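You operate a simulated robot arm through the tools that you are given. There is no shell and no other tool. Be economical: measure what you need, move in short steps, check, and stop when the job is done.

Carry out the task below with a simulated two-armed robot. There is one attempt and no reset: what you move stays moved.

Task
Pick up the oil can marked "Light" from the layout table top with one hand, pass it to the other hand and put it on the parts bench top. Set down upright: oil can.

It is judged by the outcome, as a careful person would: the job done as asked, and still so three seconds after it is handed in. It fails if anything else is knocked over, pushed out of place, dropped, spilled or broken.

Robot
Two 6-joint arms with two-finger parallel grippers on one trunk, on a base that drives. Base frame: it is fixed to the floor where the robot stands at the start and does not move with it; the origin is under the middle of the robot, x ahead of it, y to its left, z up; the surface under the hand at the start is at about z = 80. Lengths are in cm, angles in rad, forces in N, time in s.
The left shoulder is at the start at [6, 18.7, 112.2], the right one opposite. With the tool pointing down near the work surface each hand reaches from about 22 to 62 cm from the robot's upright axis, wherever it stands, measured 20 degrees to its own side. Places, roughly: parts bench top [270, -10, 80]. Payload 1.57 kg a hand.
The TCP of each hand is the grasp point between the finger pads, 3 cm short of the fingertips. In the tool frame z runs along the fingers and y along their closing line. Largest opening 11 cm; finger width 2.4, thickness 1.2; the body of the gripper, 4.8 by 11.2 cm, starts 7.8 cm behind the TCP.
Orientation is told as [roll, pitch, yaw] about the base's x, y, z axes, in that order, counted from this pose: with the fingers straight down and closing along the base's y, the tool's x points along the base's -x, its y along +y and its z along -z.

Tools
- The arms move only by the tool arm_command. It takes "left_commands", "right_commands" or both (then of equal length, played together; a hand with none holds still); each is a list of rows, each a list of 7 numbers: the finger opening in cm, from 0 to 11, then the shift along the tool's x, y, z in cm, then the turn, a rotation vector about the tool's x, y, z in rad. In form: [[grip, tx, ty, tz, rx, ry, rz], ...]. A call has 1 to 10 rows; each row is the pose to reach, as a shift and turn from the pose commanded when the call began, along the tool's axes at that moment. A row lasts 0.2 s, in which the tool goes at most 5 cm and 0.15 rad; a call with a longer step from one row to the next is refused whole, and so is a gripper value outside its range. Where a pose cannot be reached the arm comes as near as it can. A force on the tool above 40 N (or 10 N above the force at the start of the call, whichever is more), or a blocked arm, ends the call early, and 0.2 s more pass. Each finger travels about 15.3 cm/s and halts on what it meets, pressing with about 41 N; the grip force reading is that of the motor and also rises with nothing between the fingers. The clock runs only during rows and for 0.2 s after the last one: add rows that repeat a pose to give the fingers time. It gives the time, the measured TCP pose, the force on the tool (base axes), the opening and the grip force at its end, in the units of the frame above (readings bear some noise), with the torque about the TCP (base axes, N m) and any sound that the robot's microphone picked up.
- Cameras (640 x 400 px; columns grow to the right, rows downward): "scene" is now at [-1.32, 1.44, 165.52]; the picture's right is [0.02, -1.00, 0.00], its down [-0.88, -0.02, -0.48] and it looks along [0.48, 0.01, -0.88] (base axes); focal length 285 px, centre (320, 200). "left" rides on the left gripper at [7, -1.6, -14.1] in its tool frame; the picture's right is [0.23, 0.97, 0.00], its down [-0.85, 0.20, -0.48] and it looks along [-0.47, 0.11, 0.88] (tool axes); focal length 222 px, centre (320, 200). "right" rides on the right gripper at [7, 1.6, -14.1] in its tool frame; the picture's right is [-0.23, 0.97, 0.00], its down [-0.86, -0.20, -0.48] and it looks along [-0.47, -0.11, 0.88] (tool axes); focal length 222 px, centre (320, 200). There is no depth. A picture from a camera that has moved, and an enlarged one, comes with that camera's place and axes in the base frame and with its lens. The place of the scene camera against the robot may be out by one fixed shift of up to 2.5 cm in any direction.
- camera(camera): a new picture of that camera. No time passes.
- raise_lower(by): slides the trunk up (or, below 0, down) by that many cm; the arms and the scene camera ride with it, the base frame stays. It gives what a move gives, with no picture.
- roll_base(legs): drives the robot by 1 to 6 legs, each [ahead, left, turn to the left] in cm, cm and rad, along the robot's own axes; the way and the turn of a leg run together, so that a leg with both is an arc; at most 150 cm and 3.142 rad a leg. The arms and the cameras ride along, it lands a little off, and it stops where it bumps. It gives what a move gives.
- pan_tilt(pan, tilt): turns the head with the scene camera to pan (to the left, within 1.501 rad either way) and tilt (down, from -0.506 to 1.204), counted from straight ahead of the robot. It gives what a move gives.
- enlarge(camera, box): a new picture of the part [left, top, right, bottom] of that camera's present view, enlarged. No time passes.
- finish_job(): hands the job in; it is judged then, once.

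Go step by step. Nothing tells you exact positions but the pictures and the camera data: compare them with the known pose of the tool, close in by small moves and look again before you grip or let go. The budget is 120 turns and 100 pictures, counting those below and the enlarged ones. Unless the task says otherwise, let go and move clear before handing in, and close with one line.

The tools are called as a command line: name --argument value ..., lists and objects as JSON in quotes. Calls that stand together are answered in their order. arm_command: Moves the arms, as the interface text tells. Its arguments: {"type":"object","properties":{"left_commands":{"type":"array"},"right_commands":{"type":"array"}},"required":[]} The other tools are called the same way: raise_lower (by) slides the trunk up or down; roll_base (legs) drives the base; pan_tilt (pan, tilt) turns the head that bears the scene camera; camera (camera) takes a picture; enlarge (camera, box) takes an enlarged picture of a part of a camera's view; finish_job () hands the job in.

At the start:

```text
time: 0.0
left_ee_pos: [42.55, 19.59, 106.93]
left_ee_rot: [-0.002, -0.002, 0.0]
left_force: [0.3, 0.6, 1.3]
left_wrist_torque: [0.01, 0.01, 0.03]
left_grip_width: 10.98
left_grip_force: 0.0
right_ee_pos: [43.26, -17.62, 102.95]
right_ee_rot: [-0.002, 0.0, -0.001]
right_force: [-0.1, -0.5, -0.3]
right_wrist_torque: [0.0, -0.01, 0.0]
right_grip_width: 11.0
right_grip_force: 0.1
trunk travel left (down, up): [-75.0, 24.0]
robot x, y, heading: [-0.1, 0.05, -0.001]
head pan, tilt: [0.017, 1.075]
```

scene: 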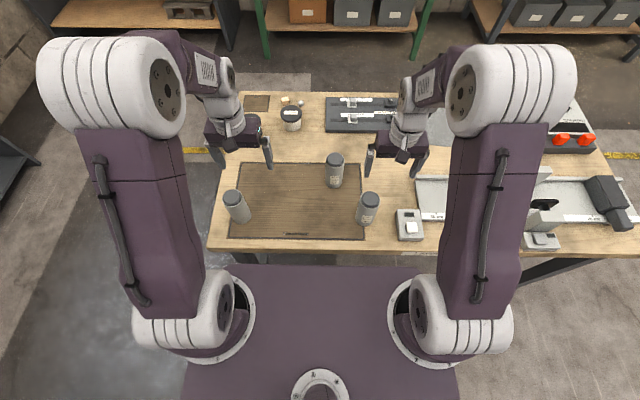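
right: 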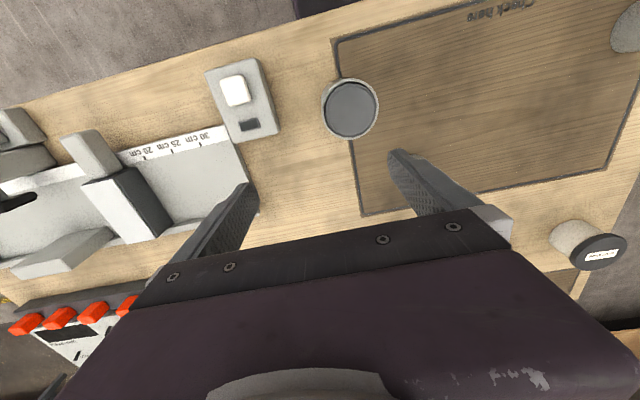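
left: 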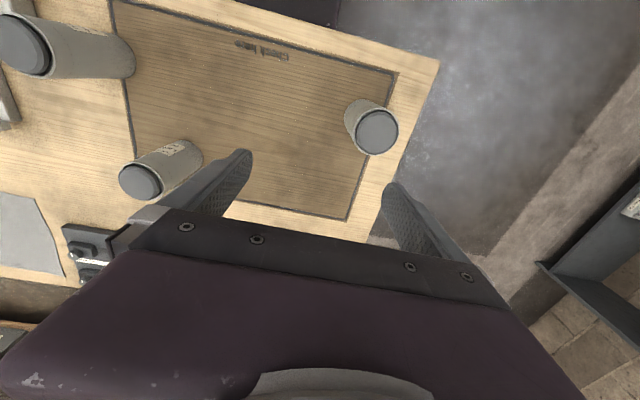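

I see three similar grey cans on the table in front of me, around a dark mat. I'll enlarge the view to read their labels.

enlarge --camera "scene" --box '[210, 130, 400, 250]'

enlarge --camera "left" --box '[0, 0, 420, 220]'

```text
3.33 times, centred on (305, 190) of scene
camera zoom: at [-1.32, 1.44, 165.52], right [0.02, -1.0, 0.0], down [-0.88, -0.02, -0.48], along [0.48, 0.01, -0.88], focal length 950 px, centre (370, 233)
```

zoom: 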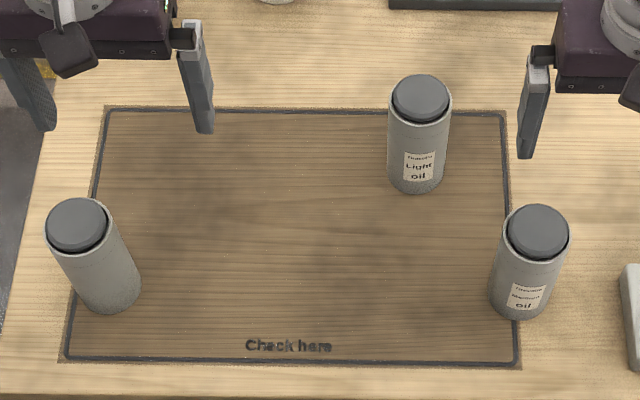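

```text
1.52 times, centred on (210, 110) of left
camera zoom: at [35.61, 17.99, 121.25], right [-0.23, 0.97, 0.0], down [0.85, 0.2, 0.48], along [0.47, 0.11, -0.88], focal length 338 px, centre (488, 337)
```

zoom: 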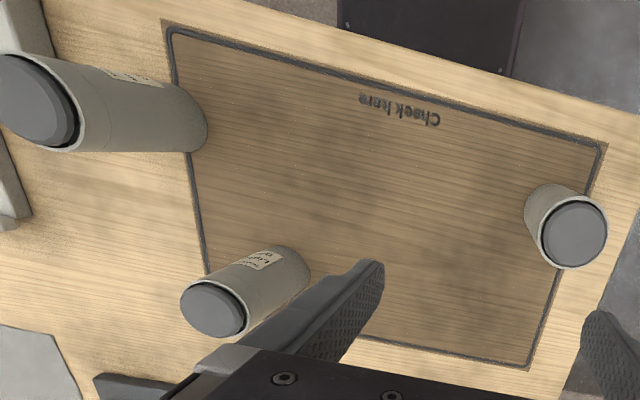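

The can labelled "Light oil" is the middle-rear one, at about (52.5, -2.7), roughly 14 cm tall and 6 cm wide. Before planning I'll look ahead towards the parts bench.

pan_tilt --pan 0 --tilt 0.45

camera --camera "scene"

pan_tilt --pan -0.9 --tilt 0.6

camera --camera "scene"

pan_tilt --pan 0.9 --tilt 0.6

camera --camera "scene"

```text
time: 1.0
left_ee_pos: [42.5, 19.62, 107.1]
left_ee_rot: [0.001, -0.001, 0.0]
left_force: [0.4, -0.7, -0.3]
left_wrist_torque: [-0.03, -0.02, 0.0]
left_grip_width: 10.98
left_grip_force: 0.0
right_ee_pos: [43.38, -17.71, 102.96]
right_ee_rot: [-0.001, -0.001, 0.001]
right_force: [-0.5, 0.4, -1.0]
right_wrist_torque: [0.0, 0.03, 0.0]
right_grip_width: 11.0
right_grip_force: 0.0
trunk travel left (down, up): [-75.0, 24.0]
robot x, y, heading: [0.1, -0.03, 0.001]
head pan, tilt: [0.0, 0.45]
```

```text
94 pictures are left
camera scene: at [1.38, 1.33, 170.57], right [0.0, -1.0, 0.0], down [-0.44, 0.0, -0.9], along [0.9, 0.0, -0.44], focal length 285 px, centre (320, 200)
```

scene: 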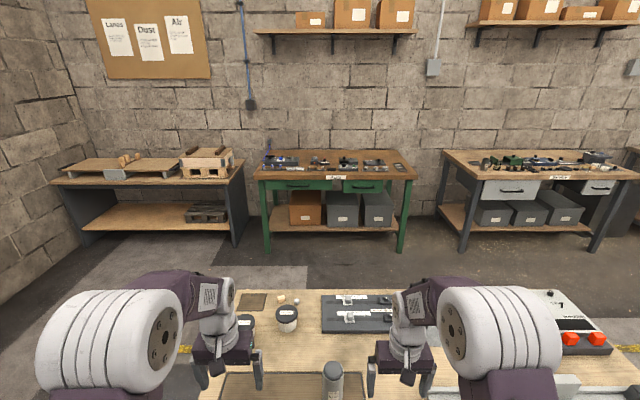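

```text
time: 2.2
left_ee_pos: [42.51, 19.5, 107.03]
left_ee_rot: [0.0, -0.001, 0.0]
left_force: [0.2, 0.1, 0.0]
left_wrist_torque: [-0.01, 0.0, 0.04]
left_grip_width: 11.01
left_grip_force: 0.0
right_ee_pos: [43.42, -17.66, 102.96]
right_ee_rot: [-0.001, 0.0, 0.0]
right_force: [-1.0, 0.4, 0.5]
right_wrist_torque: [0.03, 0.01, -0.01]
right_grip_width: 10.98
right_grip_force: 0.0
trunk travel left (down, up): [-75.0, 24.0]
robot x, y, heading: [-0.08, -0.02, -0.0]
head pan, tilt: [-0.901, 0.6]
```

```text
93 pictures are left
camera scene: at [-2.3, -5.59, 169.22], right [-0.78, -0.62, 0.0], down [-0.35, 0.44, -0.83], along [0.51, -0.65, -0.56], focal length 285 px, centre (320, 200)
```

scene: 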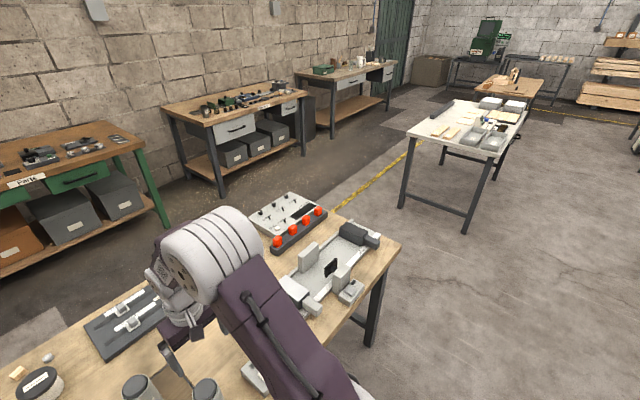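

```text
time: 4.0
left_ee_pos: [42.78, 19.49, 107.01]
left_ee_rot: [0.001, -0.003, 0.0]
left_force: [0.3, 0.0, -0.4]
left_wrist_torque: [0.01, -0.02, 0.0]
left_grip_width: 10.99
left_grip_force: 0.0
right_ee_pos: [43.42, -17.77, 102.97]
right_ee_rot: [0.0, 0.0, 0.001]
right_force: [-0.4, -0.9, -1.1]
right_wrist_torque: [0.04, 0.04, -0.01]
right_grip_width: 10.99
right_grip_force: 0.0
trunk travel left (down, up): [-75.0, 24.0]
robot x, y, heading: [0.14, -0.16, -0.004]
head pan, tilt: [0.901, 0.6]
```

```text
92 pictures are left
camera scene: at [-2.31, 8.25, 169.22], right [0.78, -0.62, 0.0], down [-0.35, -0.44, -0.83], along [0.51, 0.65, -0.56], focal length 285 px, centre (320, 200)
```

scene: 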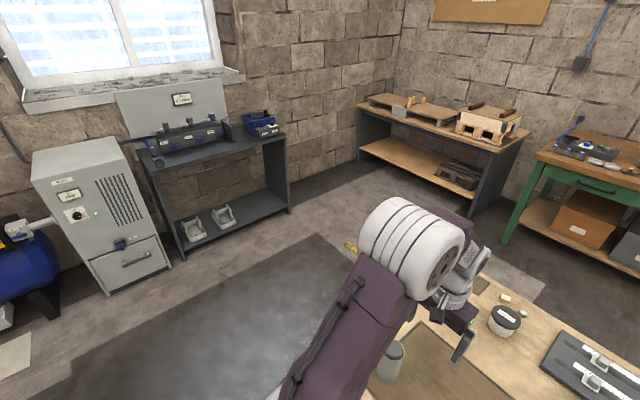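

The green "Parts" bench is straight ahead, past the layout table, and I can get to it round the left side. The right hand will pick from above with a slight yaw. The left hand will take the can lower down with a forward-tilted tool, so I'm moving the right hand over the can and turning the left wrist now.

arm_command --right_commands '[[11, -2.3, 3.75, 0, 0, 0, 0.13], [11, -4.6, 7.5, 0, 0, 0, 0.26], [11, -6.9, 11.25, 0, 0, 0, 0.39], [11, -9.1, 15, 0, 0, 0, 0.52], [11, -9.1, 15, 0, 0, 0, 0.52]]' --left_commands '[[11, 0, 0, -1, 0, 0, 0.13], [11, 0, 0, -2, 0, 0, 0.26], [11, 0, 0, -3, 0, 0, 0.39], [11, 0, 0, -4, 0, 0, 0.52], [11, 0, 0, -4, 0, 0, 0.52]]'

arm_command --left_commands '[[11, 0, 0, 0, 0, -0.14, 0], [11, 0, 0, 0, 0, -0.28, 0], [11, 0, 0, 0, 0, -0.42, 0], [11, 0, 0, 0, 0, -0.56, 0], [11, 0, 0, 0, 0, -0.7, 0], [11, 0, 0, 0, 0, -0.84, 0], [11, 0, 0, 0, 0, -0.96, 0], [11, 0, 0, 0, 0, -0.96, 0]]'

pan_tilt --pan 0 --tilt 1.0

camera --camera "scene"

camera --camera "right"

camera --camera "left"

```text
time: 5.2
left_ee_pos: [42.65, 19.59, 111.16]
left_ee_rot: [0.002, -0.003, -0.521]
left_force: [0.4, -0.2, -0.1]
left_wrist_torque: [0.0, -0.01, 0.01]
left_grip_width: 10.97
left_grip_force: 0.0
right_ee_pos: [52.47, -2.77, 103.14]
right_ee_rot: [-0.001, 0.0, -0.521]
right_force: [-0.2, -0.5, -0.1]
right_wrist_torque: [-0.01, -0.01, 0.01]
right_grip_width: 11.0
right_grip_force: 0.0
trunk travel left (down, up): [-75.0, 24.0]
robot x, y, heading: [-0.09, -0.36, -0.002]
head pan, tilt: [0.901, 0.6]
```

```text
time: 7.0
left_ee_pos: [42.58, 19.53, 111.08]
left_ee_rot: [0.003, -0.96, -0.523]
left_force: [-0.2, -0.3, 0.9]
left_wrist_torque: [0.02, -0.02, 0.02]
left_grip_width: 10.99
left_grip_force: 0.1
right_ee_pos: [52.47, -2.86, 103.0]
right_ee_rot: [0.001, 0.0, -0.521]
right_force: [0.0, 1.1, 0.3]
right_wrist_torque: [0.02, -0.03, 0.02]
right_grip_width: 11.02
right_grip_force: 0.1
trunk travel left (down, up): [-75.0, 24.0]
robot x, y, heading: [0.16, -0.17, -0.001]
head pan, tilt: [0.901, 0.6]
```

```text
time: 8.2
left_ee_pos: [42.62, 19.64, 110.94]
left_ee_rot: [0.004, -0.963, -0.522]
left_force: [-0.8, 0.5, 0.2]
left_wrist_torque: [0.04, 0.04, -0.01]
left_grip_width: 10.99
left_grip_force: 0.0
right_ee_pos: [52.47, -2.82, 103.0]
right_ee_rot: [0.0, -0.002, -0.522]
right_force: [-0.9, -0.2, 0.0]
right_wrist_torque: [-0.01, -0.03, 0.0]
right_grip_width: 11.01
right_grip_force: 0.1
trunk travel left (down, up): [-75.0, 24.0]
robot x, y, heading: [0.27, 0.08, -0.0]
head pan, tilt: [0.0, 1.0]
```

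```text
91 pictures are left
camera scene: at [-0.84, 1.34, 166.02], right [0.0, -1.0, 0.0], down [-0.84, 0.0, -0.54], along [0.54, 0.0, -0.84], focal length 285 px, centre (320, 200)
```

scene: 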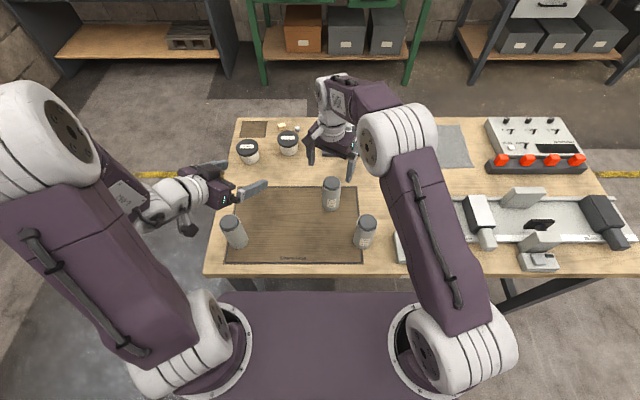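

```text
90 pictures are left
camera right: at [47.37, 2.06, 117.25], right [0.68, 0.73, 0.0], down [0.64, -0.6, 0.48], along [0.35, -0.33, -0.88], focal length 222 px, centre (320, 200)
```

right: 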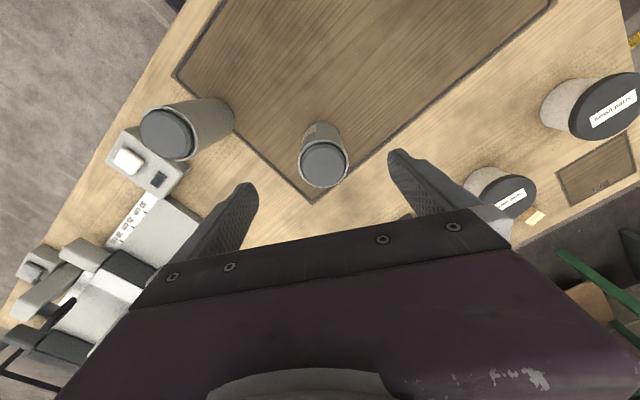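

```text
89 pictures are left
camera left: at [28.3, 25.95, 113.51], right [0.37, 0.91, -0.18], down [0.18, 0.12, 0.98], along [0.91, -0.4, -0.12], focal length 222 px, centre (320, 200)
```

left: 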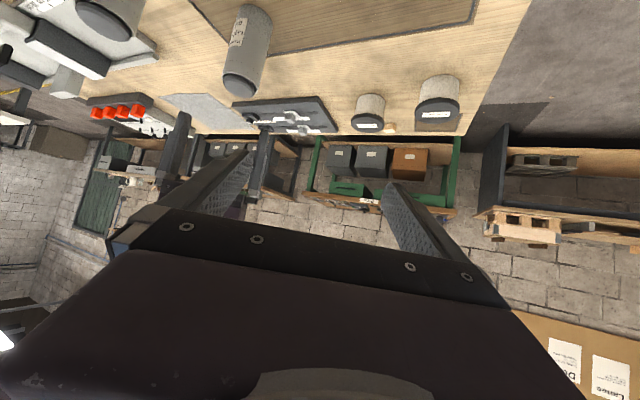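

The left pose is reachable. The wrist views agree that the can is at about (53.7, -3.5) with its top at z≈92.7. I'm shifting the right hand over it and going down until the tips are just above the cap, then I'll check.

arm_command --right_commands '[[11, -1.41, 0.02, 0, 0, 0, 0], [11, -1.41, 0.02, 3, 0, 0, 0], [11, -1.41, 0.02, 6, 0, 0, 0], [11, -1.41, 0.02, 6, 0, 0, 0]]'

camera --camera "right"

camera --camera "left"

```text
time: 9.2
left_ee_pos: [42.54, 19.58, 111.05]
left_ee_rot: [0.003, -0.962, -0.523]
left_force: [-0.6, 0.6, 0.8]
left_wrist_torque: [0.01, 0.03, 0.01]
left_grip_width: 11.02
left_grip_force: 0.2
right_ee_pos: [53.78, -3.44, 97.11]
right_ee_rot: [-0.001, 0.0, -0.521]
right_force: [-0.1, 0.1, -0.2]
right_wrist_torque: [-0.02, -0.01, -0.04]
right_grip_width: 11.02
right_grip_force: 0.0
trunk travel left (down, up): [-75.0, 24.0]
robot x, y, heading: [-0.25, 0.03, -0.005]
head pan, tilt: [0.0, 1.0]
```

```text
88 pictures are left
camera right: at [48.61, 1.44, 111.23], right [0.68, 0.73, 0.0], down [0.64, -0.6, 0.48], along [0.35, -0.33, -0.88], focal length 222 px, centre (320, 200)
```

right: 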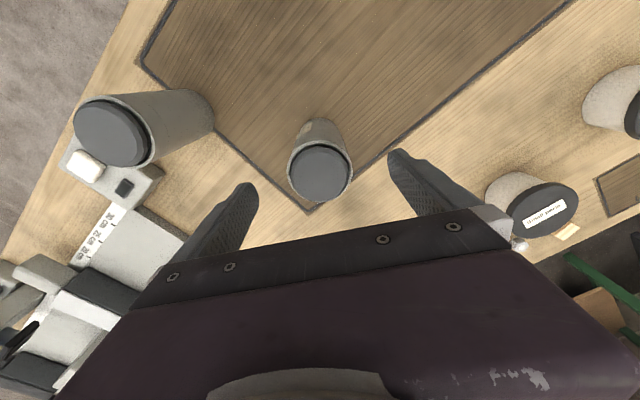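

```text
87 pictures are left
camera left: at [28.28, 25.94, 113.51], right [0.37, 0.91, -0.18], down [0.18, 0.12, 0.98], along [0.91, -0.4, -0.12], focal length 222 px, centre (320, 200)
```

left: 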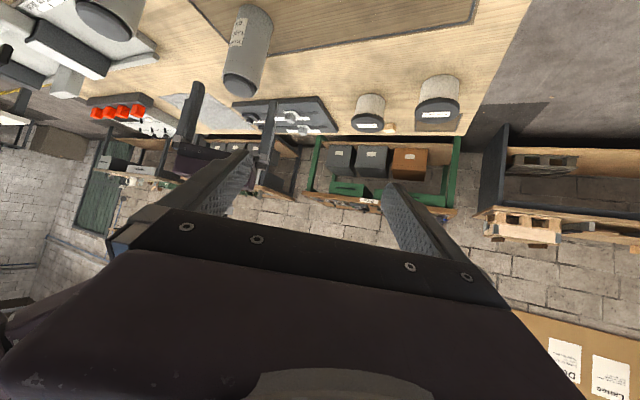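

The cap is centred between the fingers to within about 3 mm. I'm going down to z≈89.7, closing the fingers, and then lifting a little.

arm_command --right_commands '[[11, -0.25, 0, 2.5, 0, 0, 0], [11, -0.25, 0, 5, 0, 0, 0], [11, -0.25, 0, 7.4, 0, 0, 0], [11, -0.25, 0, 7.4, 0, 0, 0], [5, -0.25, 0, 7.4, 0, 0, 0], [4, -0.25, 0, 7.4, 0, 0, 0], [4, -0.25, 0, 7.4, 0, 0, 0]]'

camera --camera "left"

```text
time: 10.8
left_ee_pos: [42.61, 19.65, 111.15]
left_ee_rot: [0.003, -0.961, -0.521]
left_force: [0.9, -0.8, 0.1]
left_wrist_torque: [0.02, 0.0, 0.01]
left_grip_width: 11.02
left_grip_force: 0.0
right_ee_pos: [53.91, -3.48, 89.69]
right_ee_rot: [-0.001, -0.001, -0.521]
right_force: [-0.1, -0.4, -0.3]
right_wrist_torque: [-0.02, 0.02, 0.01]
right_grip_width: 5.93
right_grip_force: 41.2
trunk travel left (down, up): [-75.0, 24.0]
robot x, y, heading: [-0.06, -0.03, 0.0]
head pan, tilt: [0.0, 1.0]
```

```text
86 pictures are left
camera left: at [28.3, 25.94, 113.5], right [0.37, 0.91, -0.18], down [0.18, 0.12, 0.98], along [0.91, -0.4, -0.12], focal length 222 px, centre (320, 200)
```

left: 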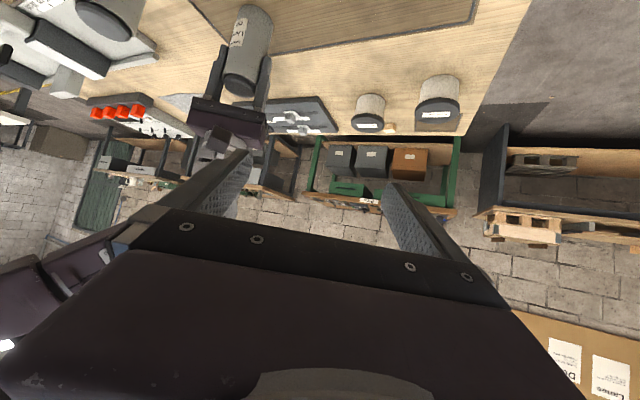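

The can is held at 5.9 cm wide. I'm lifting it straight up to handover height.

arm_command --right_commands '[[4, 0, 0, -3, 0, 0, 0], [4, 0, 0, -7, 0, 0, 0], [4, 0, 0, -11.5, 0, 0, 0], [4, 0, 0, -16, 0, 0, 0], [4, 0, 0, -20.5, 0, 0, 0], [4, 0, 0, -25, 0, 0, 0], [4, 0, 0, -28, 0, 0, 0], [4, 0, 0, -28, 0, 0, 0]]'

camera --camera "left"

camera --camera "scene"

```text
time: 12.6
left_ee_pos: [42.7, 19.62, 111.14]
left_ee_rot: [0.0, -0.961, -0.52]
left_force: [0.5, -0.7, 0.3]
left_wrist_torque: [-0.01, -0.03, -0.03]
left_grip_width: 11.0
left_grip_force: 0.1
right_ee_pos: [53.88, -3.57, 117.54]
right_ee_rot: [0.001, 0.002, -0.519]
right_force: [0.0, -1.0, -3.8]
right_wrist_torque: [0.0, 0.01, -0.02]
right_grip_width: 5.93
right_grip_force: 40.9
trunk travel left (down, up): [-75.0, 24.0]
robot x, y, heading: [0.21, -0.24, -0.002]
head pan, tilt: [0.0, 1.0]
```

```text
85 pictures are left
camera left: at [28.34, 25.94, 113.49], right [0.37, 0.91, -0.18], down [0.18, 0.12, 0.98], along [0.91, -0.4, -0.12], focal length 222 px, centre (320, 200)
```

left: 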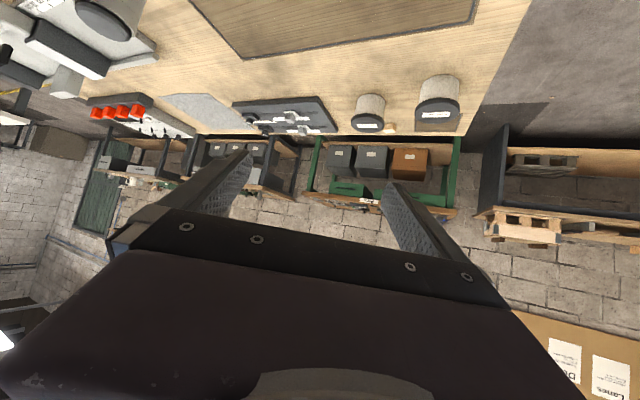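

```text
84 pictures are left
camera scene: at [-0.77, 1.33, 166.02], right [0.0, -1.0, 0.0], down [-0.84, 0.0, -0.54], along [0.54, 0.0, -0.84], focal length 285 px, centre (320, 200)
```

scene: 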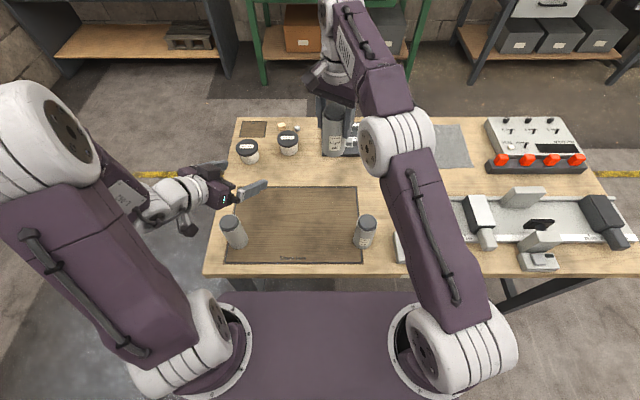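

The can hangs upright in the right hand, with its axis near (53.9, -3.5) and its bottom at about z 107.8. I'm bringing the left hand to 12 cm behind it, level with the lower part of the can.

arm_command --left_commands '[[11, -1.11, -2.88, 1.48, 0, -0.02, 0], [11, -2.22, -5.76, 2.96, 0, -0.04, 0], [11, -3.33, -8.64, 4.45, 0, -0.06, 0], [11, -4.44, -11.52, 5.93, 0, -0.08, 0], [11, -5.54, -14.4, 7.41, 0, -0.087, 0], [11, -5.54, -14.4, 7.41, 0, -0.087, 0]]'

camera --camera "left"

camera --camera "scene"

camera --camera "right"

```text
time: 14.0
left_ee_pos: [45.44, 3.19, 113.01]
left_ee_rot: [-0.022, -1.043, -0.506]
left_force: [0.1, 0.8, -0.3]
left_wrist_torque: [0.02, -0.04, 0.0]
left_grip_width: 11.01
left_grip_force: 0.1
left hand out of reach, approached as far as the arm can: row 1, 2, 3, 4, 5, 6
right_ee_pos: [54.08, -3.41, 117.51]
right_ee_rot: [0.0, 0.002, -0.52]
right_force: [0.0, 0.0, -3.3]
right_wrist_torque: [0.0, 0.04, -0.02]
right_grip_width: 5.92
right_grip_force: 40.7
trunk travel left (down, up): [-75.0, 24.0]
robot x, y, heading: [-0.52, -0.02, 0.006]
head pan, tilt: [0.0, 1.0]
```

```text
83 pictures are left
camera left: at [31.1, 9.85, 114.22], right [0.39, 0.9, -0.21], down [0.12, 0.17, 0.98], along [0.91, -0.4, -0.04], focal length 222 px, centre (320, 200)
```

left: 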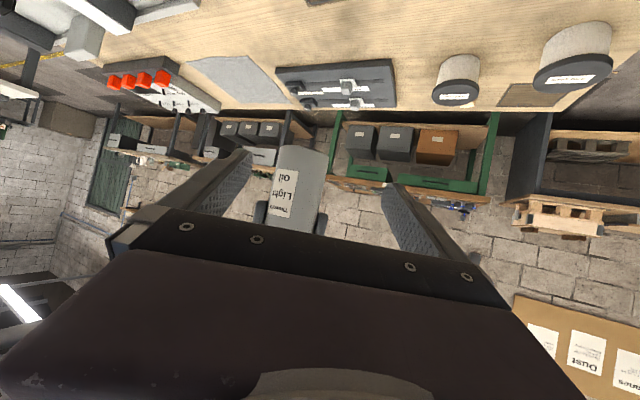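

```text
82 pictures are left
camera scene: at [-0.69, 1.39, 166.02], right [0.0, -1.0, 0.0], down [-0.84, 0.0, -0.54], along [0.54, 0.0, -0.84], focal length 285 px, centre (320, 200)
```

scene: 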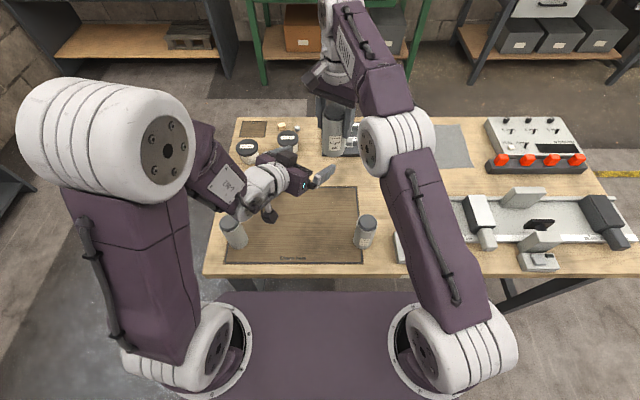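

```text
81 pictures are left
camera right: at [48.9, 1.42, 131.69], right [0.68, 0.73, 0.0], down [0.64, -0.6, 0.48], along [0.35, -0.33, -0.88], focal length 222 px, centre (320, 200)
```

right: 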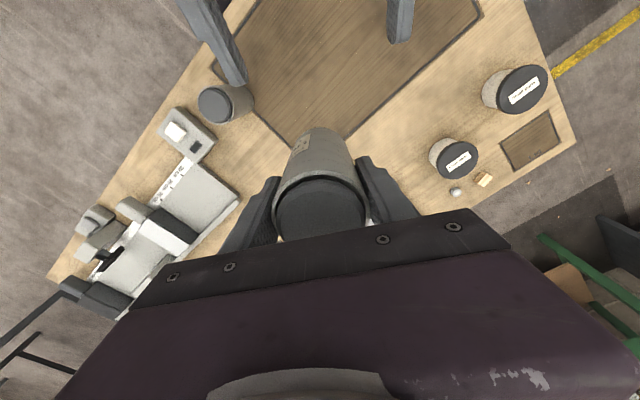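

The left arm was too folded to reach the standoff, but it's close. The pose opens up as it extends, so I'm advancing halfway and checking.

arm_command --left_commands '[[11, -1.5, 0, 2.6, 0, 0, 0], [11, -3, 0, 5.2, 0, 0, 0], [11, -3, 0, 5.2, 0, 0, 0]]'

camera --camera "left"

camera --camera "right"

```text
time: 14.8
left_ee_pos: [50.61, 0.44, 113.17]
left_ee_rot: [0.006, -1.05, -0.521]
left_force: [1.0, -0.2, 0.9]
left_wrist_torque: [-0.01, -0.02, 0.02]
left_grip_width: 10.99
left_grip_force: 0.0
right_ee_pos: [53.77, -3.39, 117.59]
right_ee_rot: [-0.001, 0.001, -0.52]
right_force: [0.0, 0.7, -2.9]
right_wrist_torque: [-0.02, -0.01, 0.02]
right_grip_width: 5.95
right_grip_force: 41.4
trunk travel left (down, up): [-75.0, 24.0]
robot x, y, heading: [0.13, -0.09, 0.004]
head pan, tilt: [0.0, 1.0]
```

```text
80 pictures are left
camera left: at [36.17, 6.85, 114.18], right [0.39, 0.9, -0.2], down [0.11, 0.17, 0.98], along [0.92, -0.4, -0.03], focal length 222 px, centre (320, 200)
```

left: 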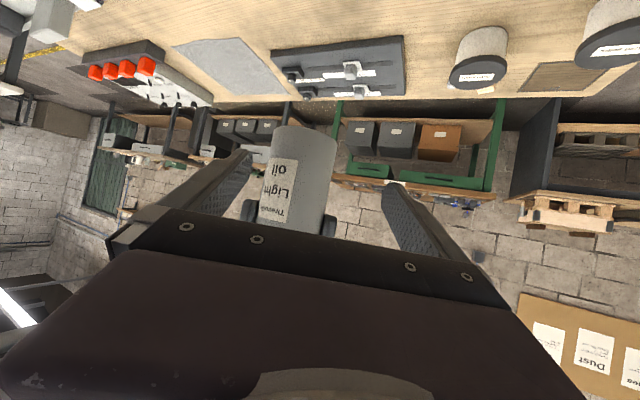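

```text
79 pictures are left
camera right: at [48.74, 1.41, 131.76], right [0.68, 0.73, 0.0], down [0.64, -0.6, 0.48], along [0.35, -0.33, -0.88], focal length 222 px, centre (320, 200)
```

right: 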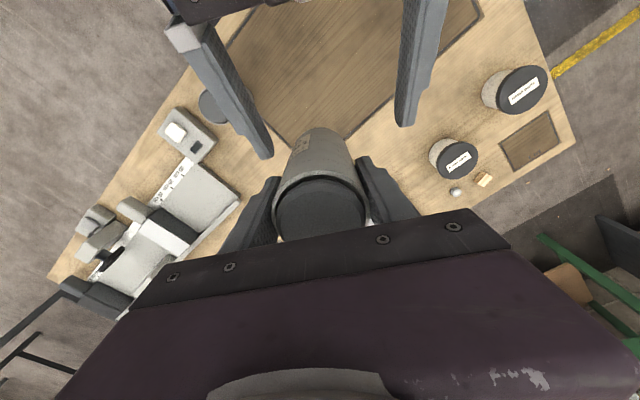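

The left hand is at (50.6, 0.4, 113.2), and the can sits about 1.8 cm to the side of the finger midline. I'll correct sideways and down, then slide in around the can.

arm_command --left_commands '[[11, 1.56, -1.77, 0.9, 0, 0, 0], [11, 0.35, -1.77, 3, 0, 0, 0], [11, -0.85, -1.77, 5.08, 0, 0, 0], [11, -0.85, -1.77, 5.08, 0, 0, 0]]'

camera --camera "left"

camera --camera "right"

enlarge --camera "scene" --box '[220, 60, 420, 200]'

```text
time: 15.8
left_ee_pos: [54.32, -2.35, 111.19]
left_ee_rot: [0.011, -1.049, -0.537]
left_force: [0.1, -0.8, -0.5]
left_wrist_torque: [-0.02, 0.02, 0.02]
left_grip_width: 10.99
left_grip_force: 0.1
left hand out of reach, approached as far as the arm can: row 1, 2, 3, 4
right_ee_pos: [53.83, -3.53, 117.59]
right_ee_rot: [0.0, 0.0, -0.519]
right_force: [-0.1, -0.3, -3.2]
right_wrist_torque: [0.0, 0.0, 0.0]
right_grip_width: 5.92
right_grip_force: 41.3
trunk travel left (down, up): [-75.0, 24.0]
robot x, y, heading: [0.07, 0.02, -0.002]
head pan, tilt: [0.0, 1.0]
```

```text
78 pictures are left
camera left: at [39.94, 4.17, 112.22], right [0.39, 0.9, -0.19], down [0.11, 0.16, 0.98], along [0.91, -0.41, -0.03], focal length 222 px, centre (320, 200)
```

left: 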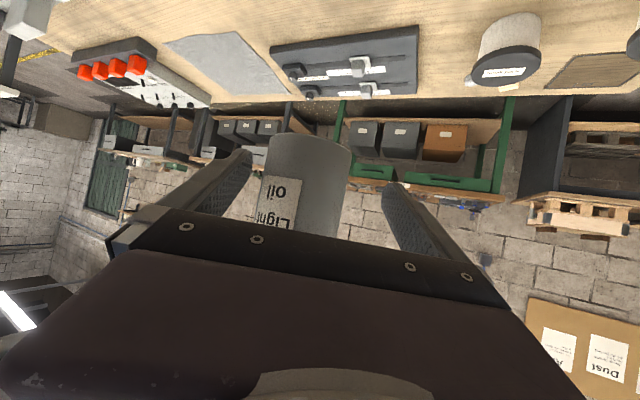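

```text
77 pictures are left
camera right: at [48.79, 1.37, 131.74], right [0.68, 0.73, 0.0], down [0.64, -0.6, 0.48], along [0.35, -0.33, -0.88], focal length 222 px, centre (320, 200)
```

right: 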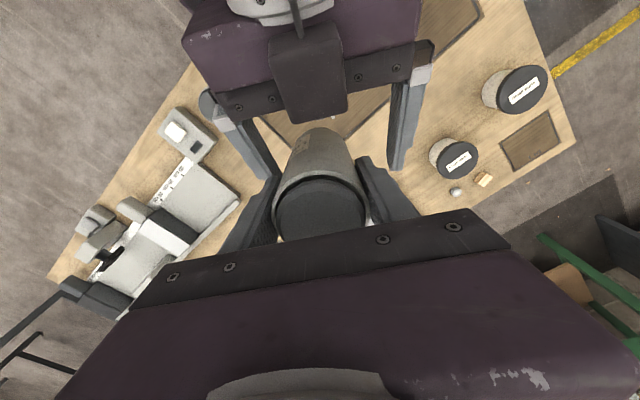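

```text
2.86 times, centred on (320, 130) of scene
camera zoom: at [-0.83, 1.32, 166.02], right [0.0, -1.0, 0.0], down [-0.84, 0.0, -0.54], along [0.54, 0.0, -0.84], focal length 814 px, centre (320, 400)
```

zoom: 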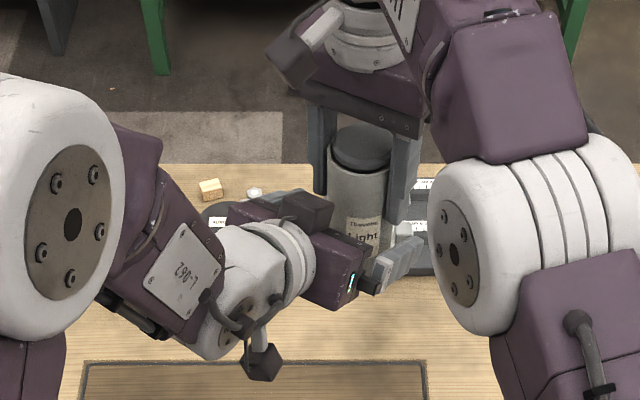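

The left arm is at its sideways limit, and the can is about 1.2 cm off its midline. I'm moving the right hand with the can 1.2 cm along the closing direction to centre it.

arm_command --right_commands '[[4, 0, 0.6, 0, 0, 0, 0], [4, 0.1, 1.2, 0, 0, 0, 0], [4, 0.1, 1.2, 0, 0, 0, 0]]'

camera --camera "left"

camera --camera "right"

```text
time: 16.6
left_ee_pos: [54.39, -2.38, 111.23]
left_ee_rot: [0.01, -1.05, -0.536]
left_force: [-0.3, -0.3, -0.1]
left_wrist_torque: [0.02, -0.03, -0.05]
left_grip_width: 11.01
left_grip_force: 0.1
right_ee_pos: [53.9, -2.7, 117.37]
right_ee_rot: [-0.001, -0.001, -0.522]
right_force: [-0.1, 0.2, -3.1]
right_wrist_torque: [0.0, 0.02, -0.02]
right_grip_width: 5.95
right_grip_force: 41.0
right hand out of reach, approached as far as the arm can: row 2, 3
trunk travel left (down, up): [-75.0, 24.0]
robot x, y, heading: [-0.11, -0.12, -0.002]
head pan, tilt: [0.0, 1.0]
```

```text
75 pictures are left
camera left: at [39.96, 4.16, 112.22], right [0.39, 0.9, -0.19], down [0.11, 0.16, 0.98], along [0.91, -0.41, -0.03], focal length 222 px, centre (320, 200)
```

left: 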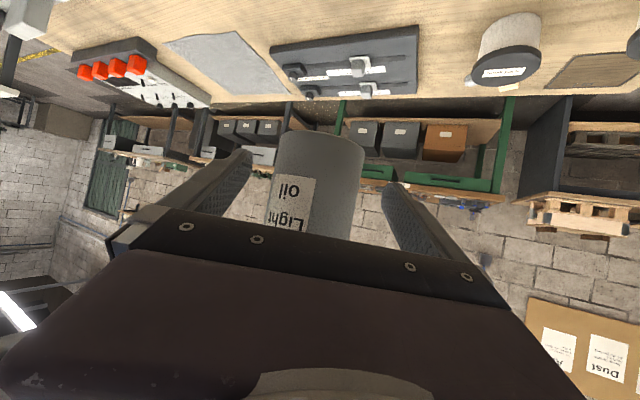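

```text
74 pictures are left
camera right: at [48.77, 2.26, 131.56], right [0.68, 0.73, 0.0], down [0.64, -0.6, 0.48], along [0.35, -0.33, -0.88], focal length 222 px, centre (320, 200)
```

right: 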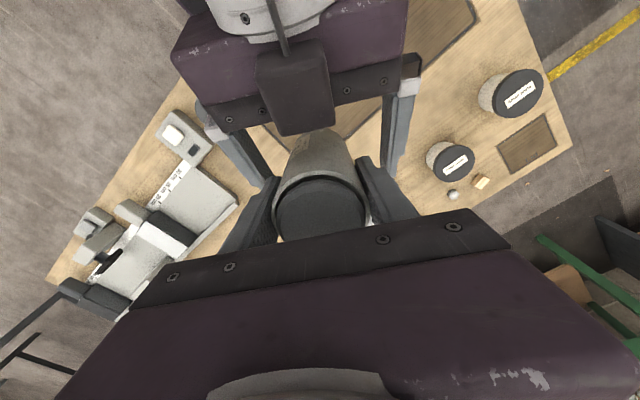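

The remaining offset is about 0.5 cm. I'll try a small left-hand correction and then close the left fingers gently.

arm_command --left_commands '[[11, 0, -0.5, 0.2, 0, 0, 0], [11, 0, -0.5, 0.2, 0, 0, 0]]'

```text
time: 17.2
left_ee_pos: [54.4, -2.42, 110.93]
left_ee_rot: [0.008, -1.05, -0.535]
left_force: [-0.1, -0.5, 0.7]
left_wrist_torque: [0.0, -0.03, -0.01]
left_grip_width: 10.98
left_grip_force: 0.1
left hand out of reach, approached as far as the arm can: row 1, 2
right_ee_pos: [53.8, -2.61, 117.3]
right_ee_rot: [0.0, 0.0, -0.519]
right_force: [0.6, 0.1, -3.3]
right_wrist_torque: [-0.02, 0.01, -0.06]
right_grip_width: 5.94
right_grip_force: 40.4
trunk travel left (down, up): [-75.0, 24.0]
robot x, y, heading: [0.04, -0.17, -0.001]
head pan, tilt: [0.0, 1.0]
```

A small pure-y nudge of the right hand should take out the last half centimetre.

arm_command --right_commands '[[4, 0.35, 0.45, 0, 0, 0, 0], [4, 0.35, 0.45, 0, 0, 0, 0]]'

```text
time: 17.8
left_ee_pos: [54.28, -2.33, 111.02]
left_ee_rot: [0.008, -1.049, -0.534]
left_force: [0.4, -0.7, 0.2]
left_wrist_torque: [-0.03, 0.01, 0.06]
left_grip_width: 11.0
left_grip_force: 0.2
right_ee_pos: [53.77, -2.06, 117.33]
right_ee_rot: [0.0, -0.001, -0.519]
right_force: [-0.2, -0.4, -3.3]
right_wrist_torque: [-0.01, 0.03, -0.01]
right_grip_width: 5.92
right_grip_force: 40.8
trunk travel left (down, up): [-75.0, 24.0]
robot x, y, heading: [0.07, 0.24, -0.0]
head pan, tilt: [0.0, 1.0]
```

The can is now centred, so I'm closing the left fingers.

arm_command --left_commands '[[8, 0, 0, 0, 0, 0, 0], [6.3, 0, 0, 0, 0, 0, 0], [5, 0, 0, 0, 0, 0, 0], [4, 0, 0, 0, 0, 0, 0], [4, 0, 0, 0, 0, 0, 0]]'

camera --camera "left"

camera --camera "right"

```text
time: 19.0
left_ee_pos: [54.35, -2.39, 110.98]
left_ee_rot: [0.01, -1.049, -0.537]
left_force: [-4.5, -5.2, 1.3]
left_wrist_torque: [0.15, -0.07, 0.12]
left_grip_width: 5.95
left_grip_force: 41.4
right_ee_pos: [53.73, -2.06, 117.24]
right_ee_rot: [0.002, 0.0, -0.519]
right_force: [4.9, 6.1, -4.1]
right_wrist_torque: [0.28, -0.2, -0.12]
right_grip_width: 5.95
right_grip_force: 40.7
trunk travel left (down, up): [-75.0, 24.0]
robot x, y, heading: [-0.03, 0.0, 0.007]
head pan, tilt: [0.0, 1.0]
```

```text
73 pictures are left
camera left: at [39.97, 4.16, 112.06], right [0.39, 0.9, -0.19], down [0.11, 0.16, 0.98], along [0.91, -0.41, -0.03], focal length 222 px, centre (320, 200)
```

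left: 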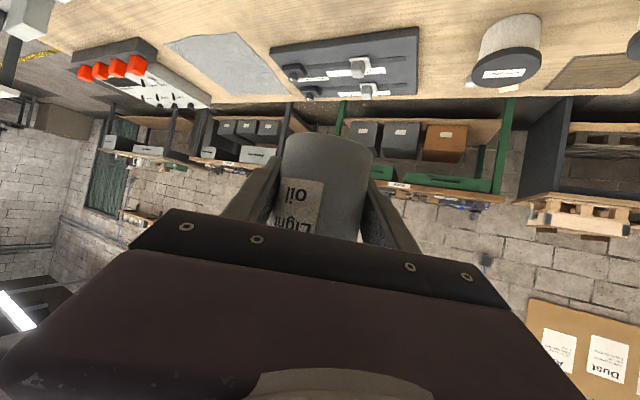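

```text
72 pictures are left
camera right: at [48.61, 2.81, 131.56], right [0.68, 0.73, 0.0], down [0.64, -0.6, 0.48], along [0.35, -0.32, -0.88], focal length 222 px, centre (320, 200)
```

right: 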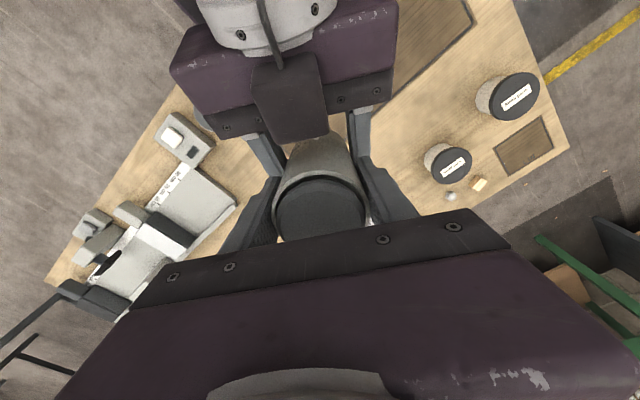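

Both hands hold the can firmly. I'm opening the right hand and lifting it clear.

arm_command --right_commands '[[7, 0, 0, 0, 0, 0, 0], [9, 0, 0, 0, 0, 0, 0], [9, 0, 0, 0, 0, 0, 0], [9, 0, 0, -2.5, 0, 0, 0], [9, 0, 0, -5, 0, 0, 0], [9, 0, 0, -8, 0, 0, 0], [9, 0, 0, -8, 0, 0, 0]]'

camera --camera "right"

camera --camera "scene"

```text
time: 20.6
left_ee_pos: [54.35, -2.41, 111.0]
left_ee_rot: [0.007, -1.048, -0.535]
left_force: [0.0, -0.7, -0.2]
left_wrist_torque: [0.06, -0.06, 0.04]
left_grip_width: 5.95
left_grip_force: 40.2
right_ee_pos: [50.89, -3.01, 123.62]
right_ee_rot: [0.001, 0.002, -0.52]
right_force: [0.6, 1.6, -0.1]
right_wrist_torque: [0.0, 0.0, 0.02]
right_grip_width: 9.1
right_grip_force: 0.4
right hand out of reach, approached as far as the arm can: row 4, 5, 6, 7
trunk travel left (down, up): [-75.0, 24.0]
robot x, y, heading: [-0.65, 0.0, 0.0]
head pan, tilt: [0.0, 1.0]
```

```text
71 pictures are left
camera right: at [45.81, 1.81, 137.8], right [0.68, 0.73, 0.0], down [0.64, -0.6, 0.48], along [0.35, -0.33, -0.88], focal length 222 px, centre (320, 200)
```

right: 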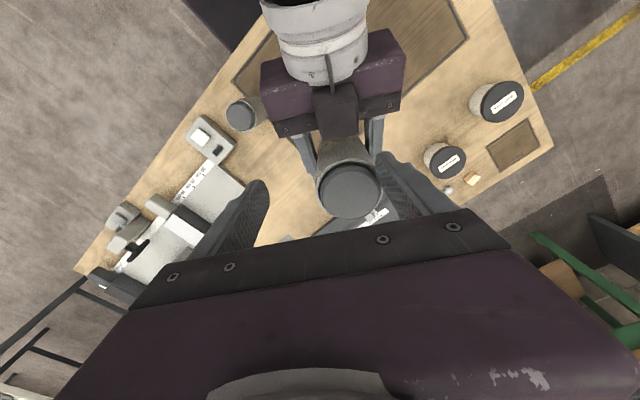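

```text
70 pictures are left
camera scene: at [-0.79, 1.33, 166.02], right [0.0, -1.0, 0.0], down [-0.84, 0.0, -0.54], along [0.54, 0.0, -0.84], focal length 285 px, centre (320, 200)
```

scene: 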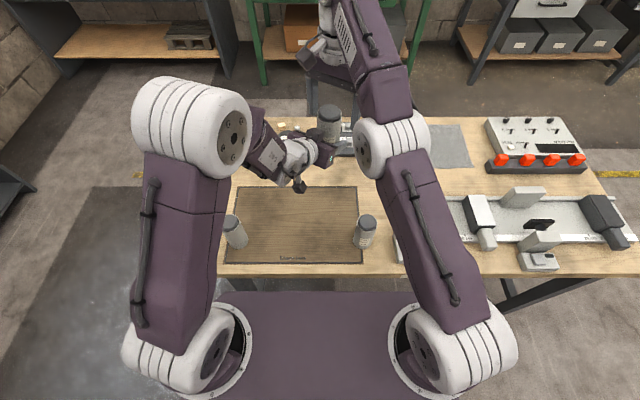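

The right fingertips are just at the cap's height. I'm lowering the left hand with the can 5 cm to clear them, then moving the right hand up and to the right.

arm_command --left_commands '[[4, 2.2, 0, 1.25, 0, 0, 0], [4, 4.33, 0, 2.5, 0, 0, 0], [4, 4.33, 0, 2.5, 0, 0, 0]]'

arm_command --right_commands '[[9, 0, -4, 0, 0, 0, 0], [9, 0, -8, 0, 0, 0, 0], [9, 1, -12, 0, 0, 0, 0], [9, 3, -15, 1, 0, 0, 0], [9, 5, -18, 1, 0, 0, 0], [9, 5, -18, 1, 0, 0, 0]]'

camera --camera "scene"

camera --camera "left"

```text
time: 21.4
left_ee_pos: [55.36, -2.4, 106.81]
left_ee_rot: [-0.039, -1.041, -0.49]
left_force: [-0.3, 0.1, 0.0]
left_wrist_torque: [0.0, -0.04, -0.01]
left_grip_width: 5.97
left_grip_force: 40.7
left hand out of reach, approached as far as the arm can: row 1, 2, 3
right_ee_pos: [50.91, -3.09, 123.64]
right_ee_rot: [-0.001, 0.0, -0.519]
right_force: [-0.9, -1.4, 0.2]
right_wrist_torque: [0.02, -0.01, 0.02]
right_grip_width: 9.02
right_grip_force: 0.1
trunk travel left (down, up): [-75.0, 24.0]
robot x, y, heading: [0.24, 0.16, -0.0]
head pan, tilt: [0.0, 1.0]
```

```text
time: 22.8
left_ee_pos: [55.38, -2.31, 106.7]
left_ee_rot: [-0.041, -1.042, -0.488]
left_force: [-0.2, -0.1, 0.0]
left_wrist_torque: [0.01, 0.0, 0.0]
left_grip_width: 5.95
left_grip_force: 40.6
right_ee_pos: [37.81, -16.19, 122.55]
right_ee_rot: [-0.002, 0.001, -0.52]
right_force: [1.0, 0.6, -0.5]
right_wrist_torque: [0.0, 0.03, 0.01]
right_grip_width: 8.99
right_grip_force: 0.1
right hand out of reach, approached as far as the arm can: row 1
trunk travel left (down, up): [-75.0, 24.0]
robot x, y, heading: [0.08, 0.13, 0.001]
head pan, tilt: [0.0, 1.0]
```

```text
69 pictures are left
camera scene: at [-0.59, 1.38, 166.02], right [0.0, -1.0, 0.0], down [-0.84, 0.0, -0.54], along [0.54, 0.0, -0.84], focal length 285 px, centre (320, 200)
```

scene: 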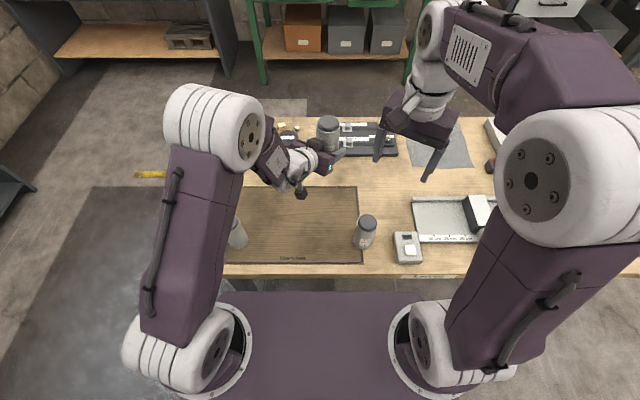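

```text
68 pictures are left
camera left: at [41.06, 4.13, 107.93], right [0.38, 0.9, -0.22], down [0.13, 0.18, 0.98], along [0.91, -0.4, -0.04], focal length 222 px, centre (320, 200)
```

left: 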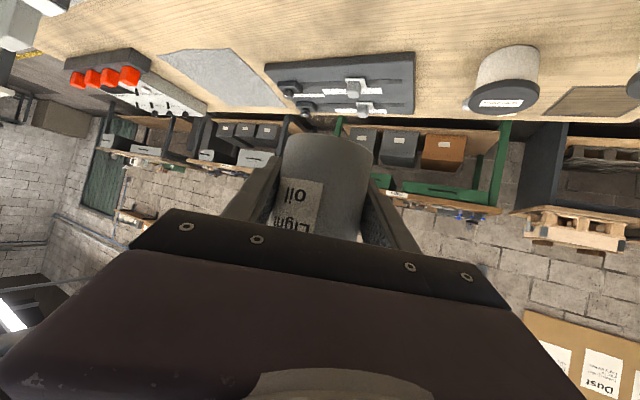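

The left hand holds the can alone and the right hand is clear. I'm moving the left hand to a roomier spot on its own side.

arm_command --left_commands '[[4, 0.6, 2.2, -2.2, 0, 0, 0], [4, 1.2, 4.4, -4.4, 0, 0, 0], [4, 1.8, 6.6, -6.6, 0, 0, 0], [4, 2.4, 8.8, -8.8, 0, 0, 0], [4, 2.88, 11, -10.97, 0, 0, 0], [4, 2.88, 11, -10.97, 0, 0, 0]]'

pan_tilt --pan 0.6 --tilt 0.9

camera --camera "scene"

```text
time: 24.2
left_ee_pos: [51.27, 12.45, 109.74]
left_ee_rot: [0.003, -1.046, -0.522]
left_force: [0.0, 0.1, 0.1]
left_wrist_torque: [0.0, -0.05, 0.01]
left_grip_width: 5.93
left_grip_force: 41.1
right_ee_pos: [37.75, -16.2, 122.58]
right_ee_rot: [-0.001, 0.001, -0.518]
right_force: [-0.3, -0.2, 0.1]
right_wrist_torque: [0.0, 0.02, -0.04]
right_grip_width: 9.01
right_grip_force: 0.0
trunk travel left (down, up): [-75.0, 24.0]
robot x, y, heading: [0.03, 0.27, -0.003]
head pan, tilt: [0.0, 1.0]
```

```text
time: 25.2
left_ee_pos: [51.25, 12.53, 109.66]
left_ee_rot: [0.001, -1.049, -0.521]
left_force: [-0.3, 0.0, 0.1]
left_wrist_torque: [-0.01, 0.02, 0.01]
left_grip_width: 5.94
left_grip_force: 41.6
right_ee_pos: [37.7, -16.14, 122.55]
right_ee_rot: [-0.002, 0.0, -0.52]
right_force: [-0.4, 0.1, -1.0]
right_wrist_torque: [-0.02, 0.05, 0.03]
right_grip_width: 8.99
right_grip_force: 0.0
trunk travel left (down, up): [-75.0, 24.0]
robot x, y, heading: [-0.08, 0.2, 0.003]
head pan, tilt: [0.6, 0.901]
```

```text
67 pictures are left
camera scene: at [-1.53, 5.61, 166.74], right [0.56, -0.83, 0.0], down [-0.65, -0.44, -0.62], along [0.51, 0.35, -0.78], focal length 285 px, centre (320, 200)
```

scene: 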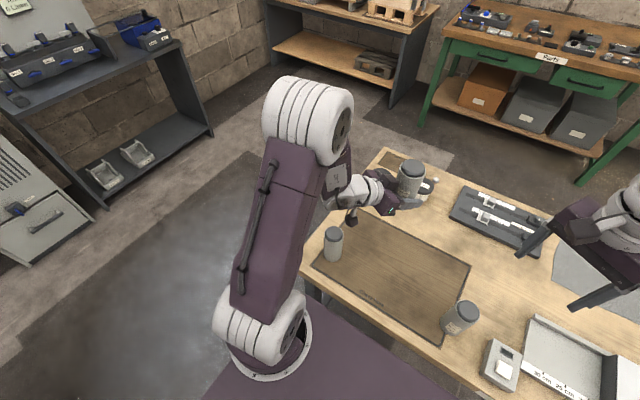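

Now I'm driving back, then left past the table's end, then ahead into the gap before the parts bench.

roll_base --legs '[[-15, 0, 0], [0, 92, 0], [145, 0, 0], [25, 0, 0]]'

pan_tilt --pan -0.6 --tilt 0.7

camera --camera "scene"

```text
time: 39.2
left_ee_pos: [206.65, 100.56, 109.62]
left_ee_rot: [0.003, -1.049, -0.543]
left_force: [0.7, -0.5, -0.4]
left_wrist_torque: [-0.02, -0.03, -0.01]
left_grip_width: 5.94
left_grip_force: 40.9
right_ee_pos: [192.53, 72.17, 122.73]
right_ee_rot: [-0.001, 0.0, -0.542]
right_force: [0.5, 0.9, 0.3]
right_wrist_torque: [0.01, 0.01, -0.01]
right_grip_width: 9.04
right_grip_force: 0.0
trunk travel left (down, up): [-75.0, 24.0]
robot x, y, heading: [155.39, 89.2, -0.018]
head pan, tilt: [0.6, 0.901]
```

```text
time: 40.6
left_ee_pos: [206.83, 100.59, 109.65]
left_ee_rot: [0.003, -1.047, -0.54]
left_force: [0.2, -0.2, 0.5]
left_wrist_torque: [-0.02, -0.01, 0.02]
left_grip_width: 5.92
left_grip_force: 41.2
right_ee_pos: [192.69, 72.1, 122.51]
right_ee_rot: [0.001, 0.001, -0.541]
right_force: [0.6, 0.5, -0.1]
right_wrist_torque: [0.02, -0.03, 0.02]
right_grip_width: 9.02
right_grip_force: 0.0
trunk travel left (down, up): [-75.0, 24.0]
robot x, y, heading: [155.26, 88.8, -0.022]
head pan, tilt: [-0.6, 0.7]
```

```text
66 pictures are left
camera scene: at [154.48, 85.53, 168.36], right [-0.58, -0.81, 0.0], down [-0.52, 0.37, -0.76], along [0.62, -0.44, -0.64], focal length 285 px, centre (320, 200)
```

scene: 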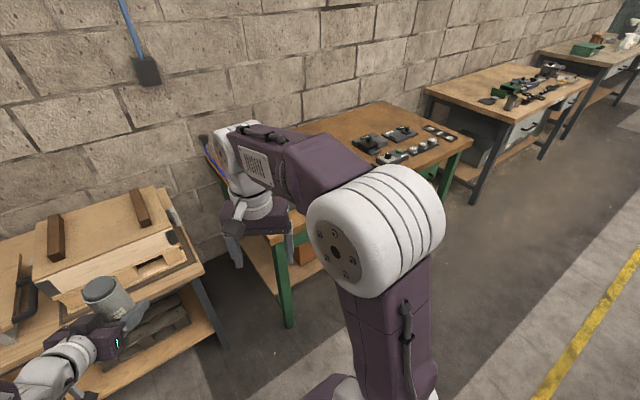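

I'm in the gap. I'm strafing right to face the bench.

roll_base --legs '[[0, -85, 0.02]]'

pan_tilt --pan 0.0 --tilt 0.7

camera --camera "scene"

```text
time: 45.1
left_ee_pos: [205.78, 16.92, 109.6]
left_ee_rot: [0.003, -1.048, -0.519]
left_force: [-0.2, 0.7, 0.3]
left_wrist_torque: [-0.02, -0.05, -0.01]
left_grip_width: 5.93
left_grip_force: 41.2
right_ee_pos: [192.17, -11.86, 122.58]
right_ee_rot: [0.0, -0.001, -0.516]
right_force: [-0.3, 0.0, 0.5]
right_wrist_torque: [0.01, 0.0, -0.02]
right_grip_width: 8.98
right_grip_force: 0.0
trunk travel left (down, up): [-75.0, 24.0]
robot x, y, heading: [154.41, 4.24, 0.002]
head pan, tilt: [-0.6, 0.7]
```

```text
time: 46.1
left_ee_pos: [205.77, 16.81, 109.59]
left_ee_rot: [0.001, -1.046, -0.52]
left_force: [0.1, -0.4, 0.5]
left_wrist_torque: [-0.01, 0.0, -0.02]
left_grip_width: 5.9
left_grip_force: 41.0
right_ee_pos: [192.3, -11.99, 122.63]
right_ee_rot: [0.0, 0.0, -0.518]
right_force: [0.1, 0.3, 0.4]
right_wrist_torque: [0.0, 0.05, 0.0]
right_grip_width: 9.01
right_grip_force: 0.0
trunk travel left (down, up): [-75.0, 24.0]
robot x, y, heading: [154.63, 3.84, 0.006]
head pan, tilt: [0.0, 0.7]
```

```text
65 pictures are left
camera scene: at [155.22, 5.5, 168.36], right [0.0, -1.0, 0.0], down [-0.64, 0.0, -0.76], along [0.76, 0.0, -0.64], focal length 285 px, centre (320, 200)
```

scene: 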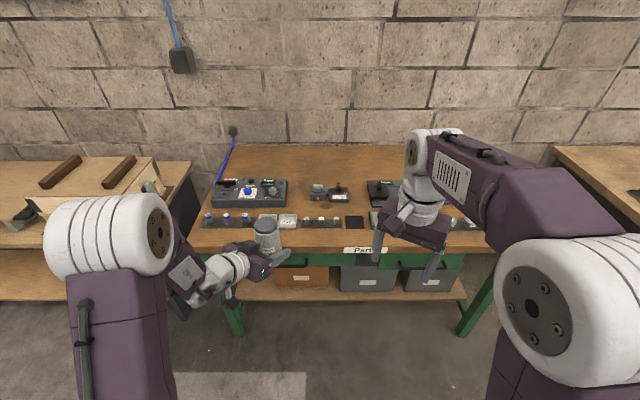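

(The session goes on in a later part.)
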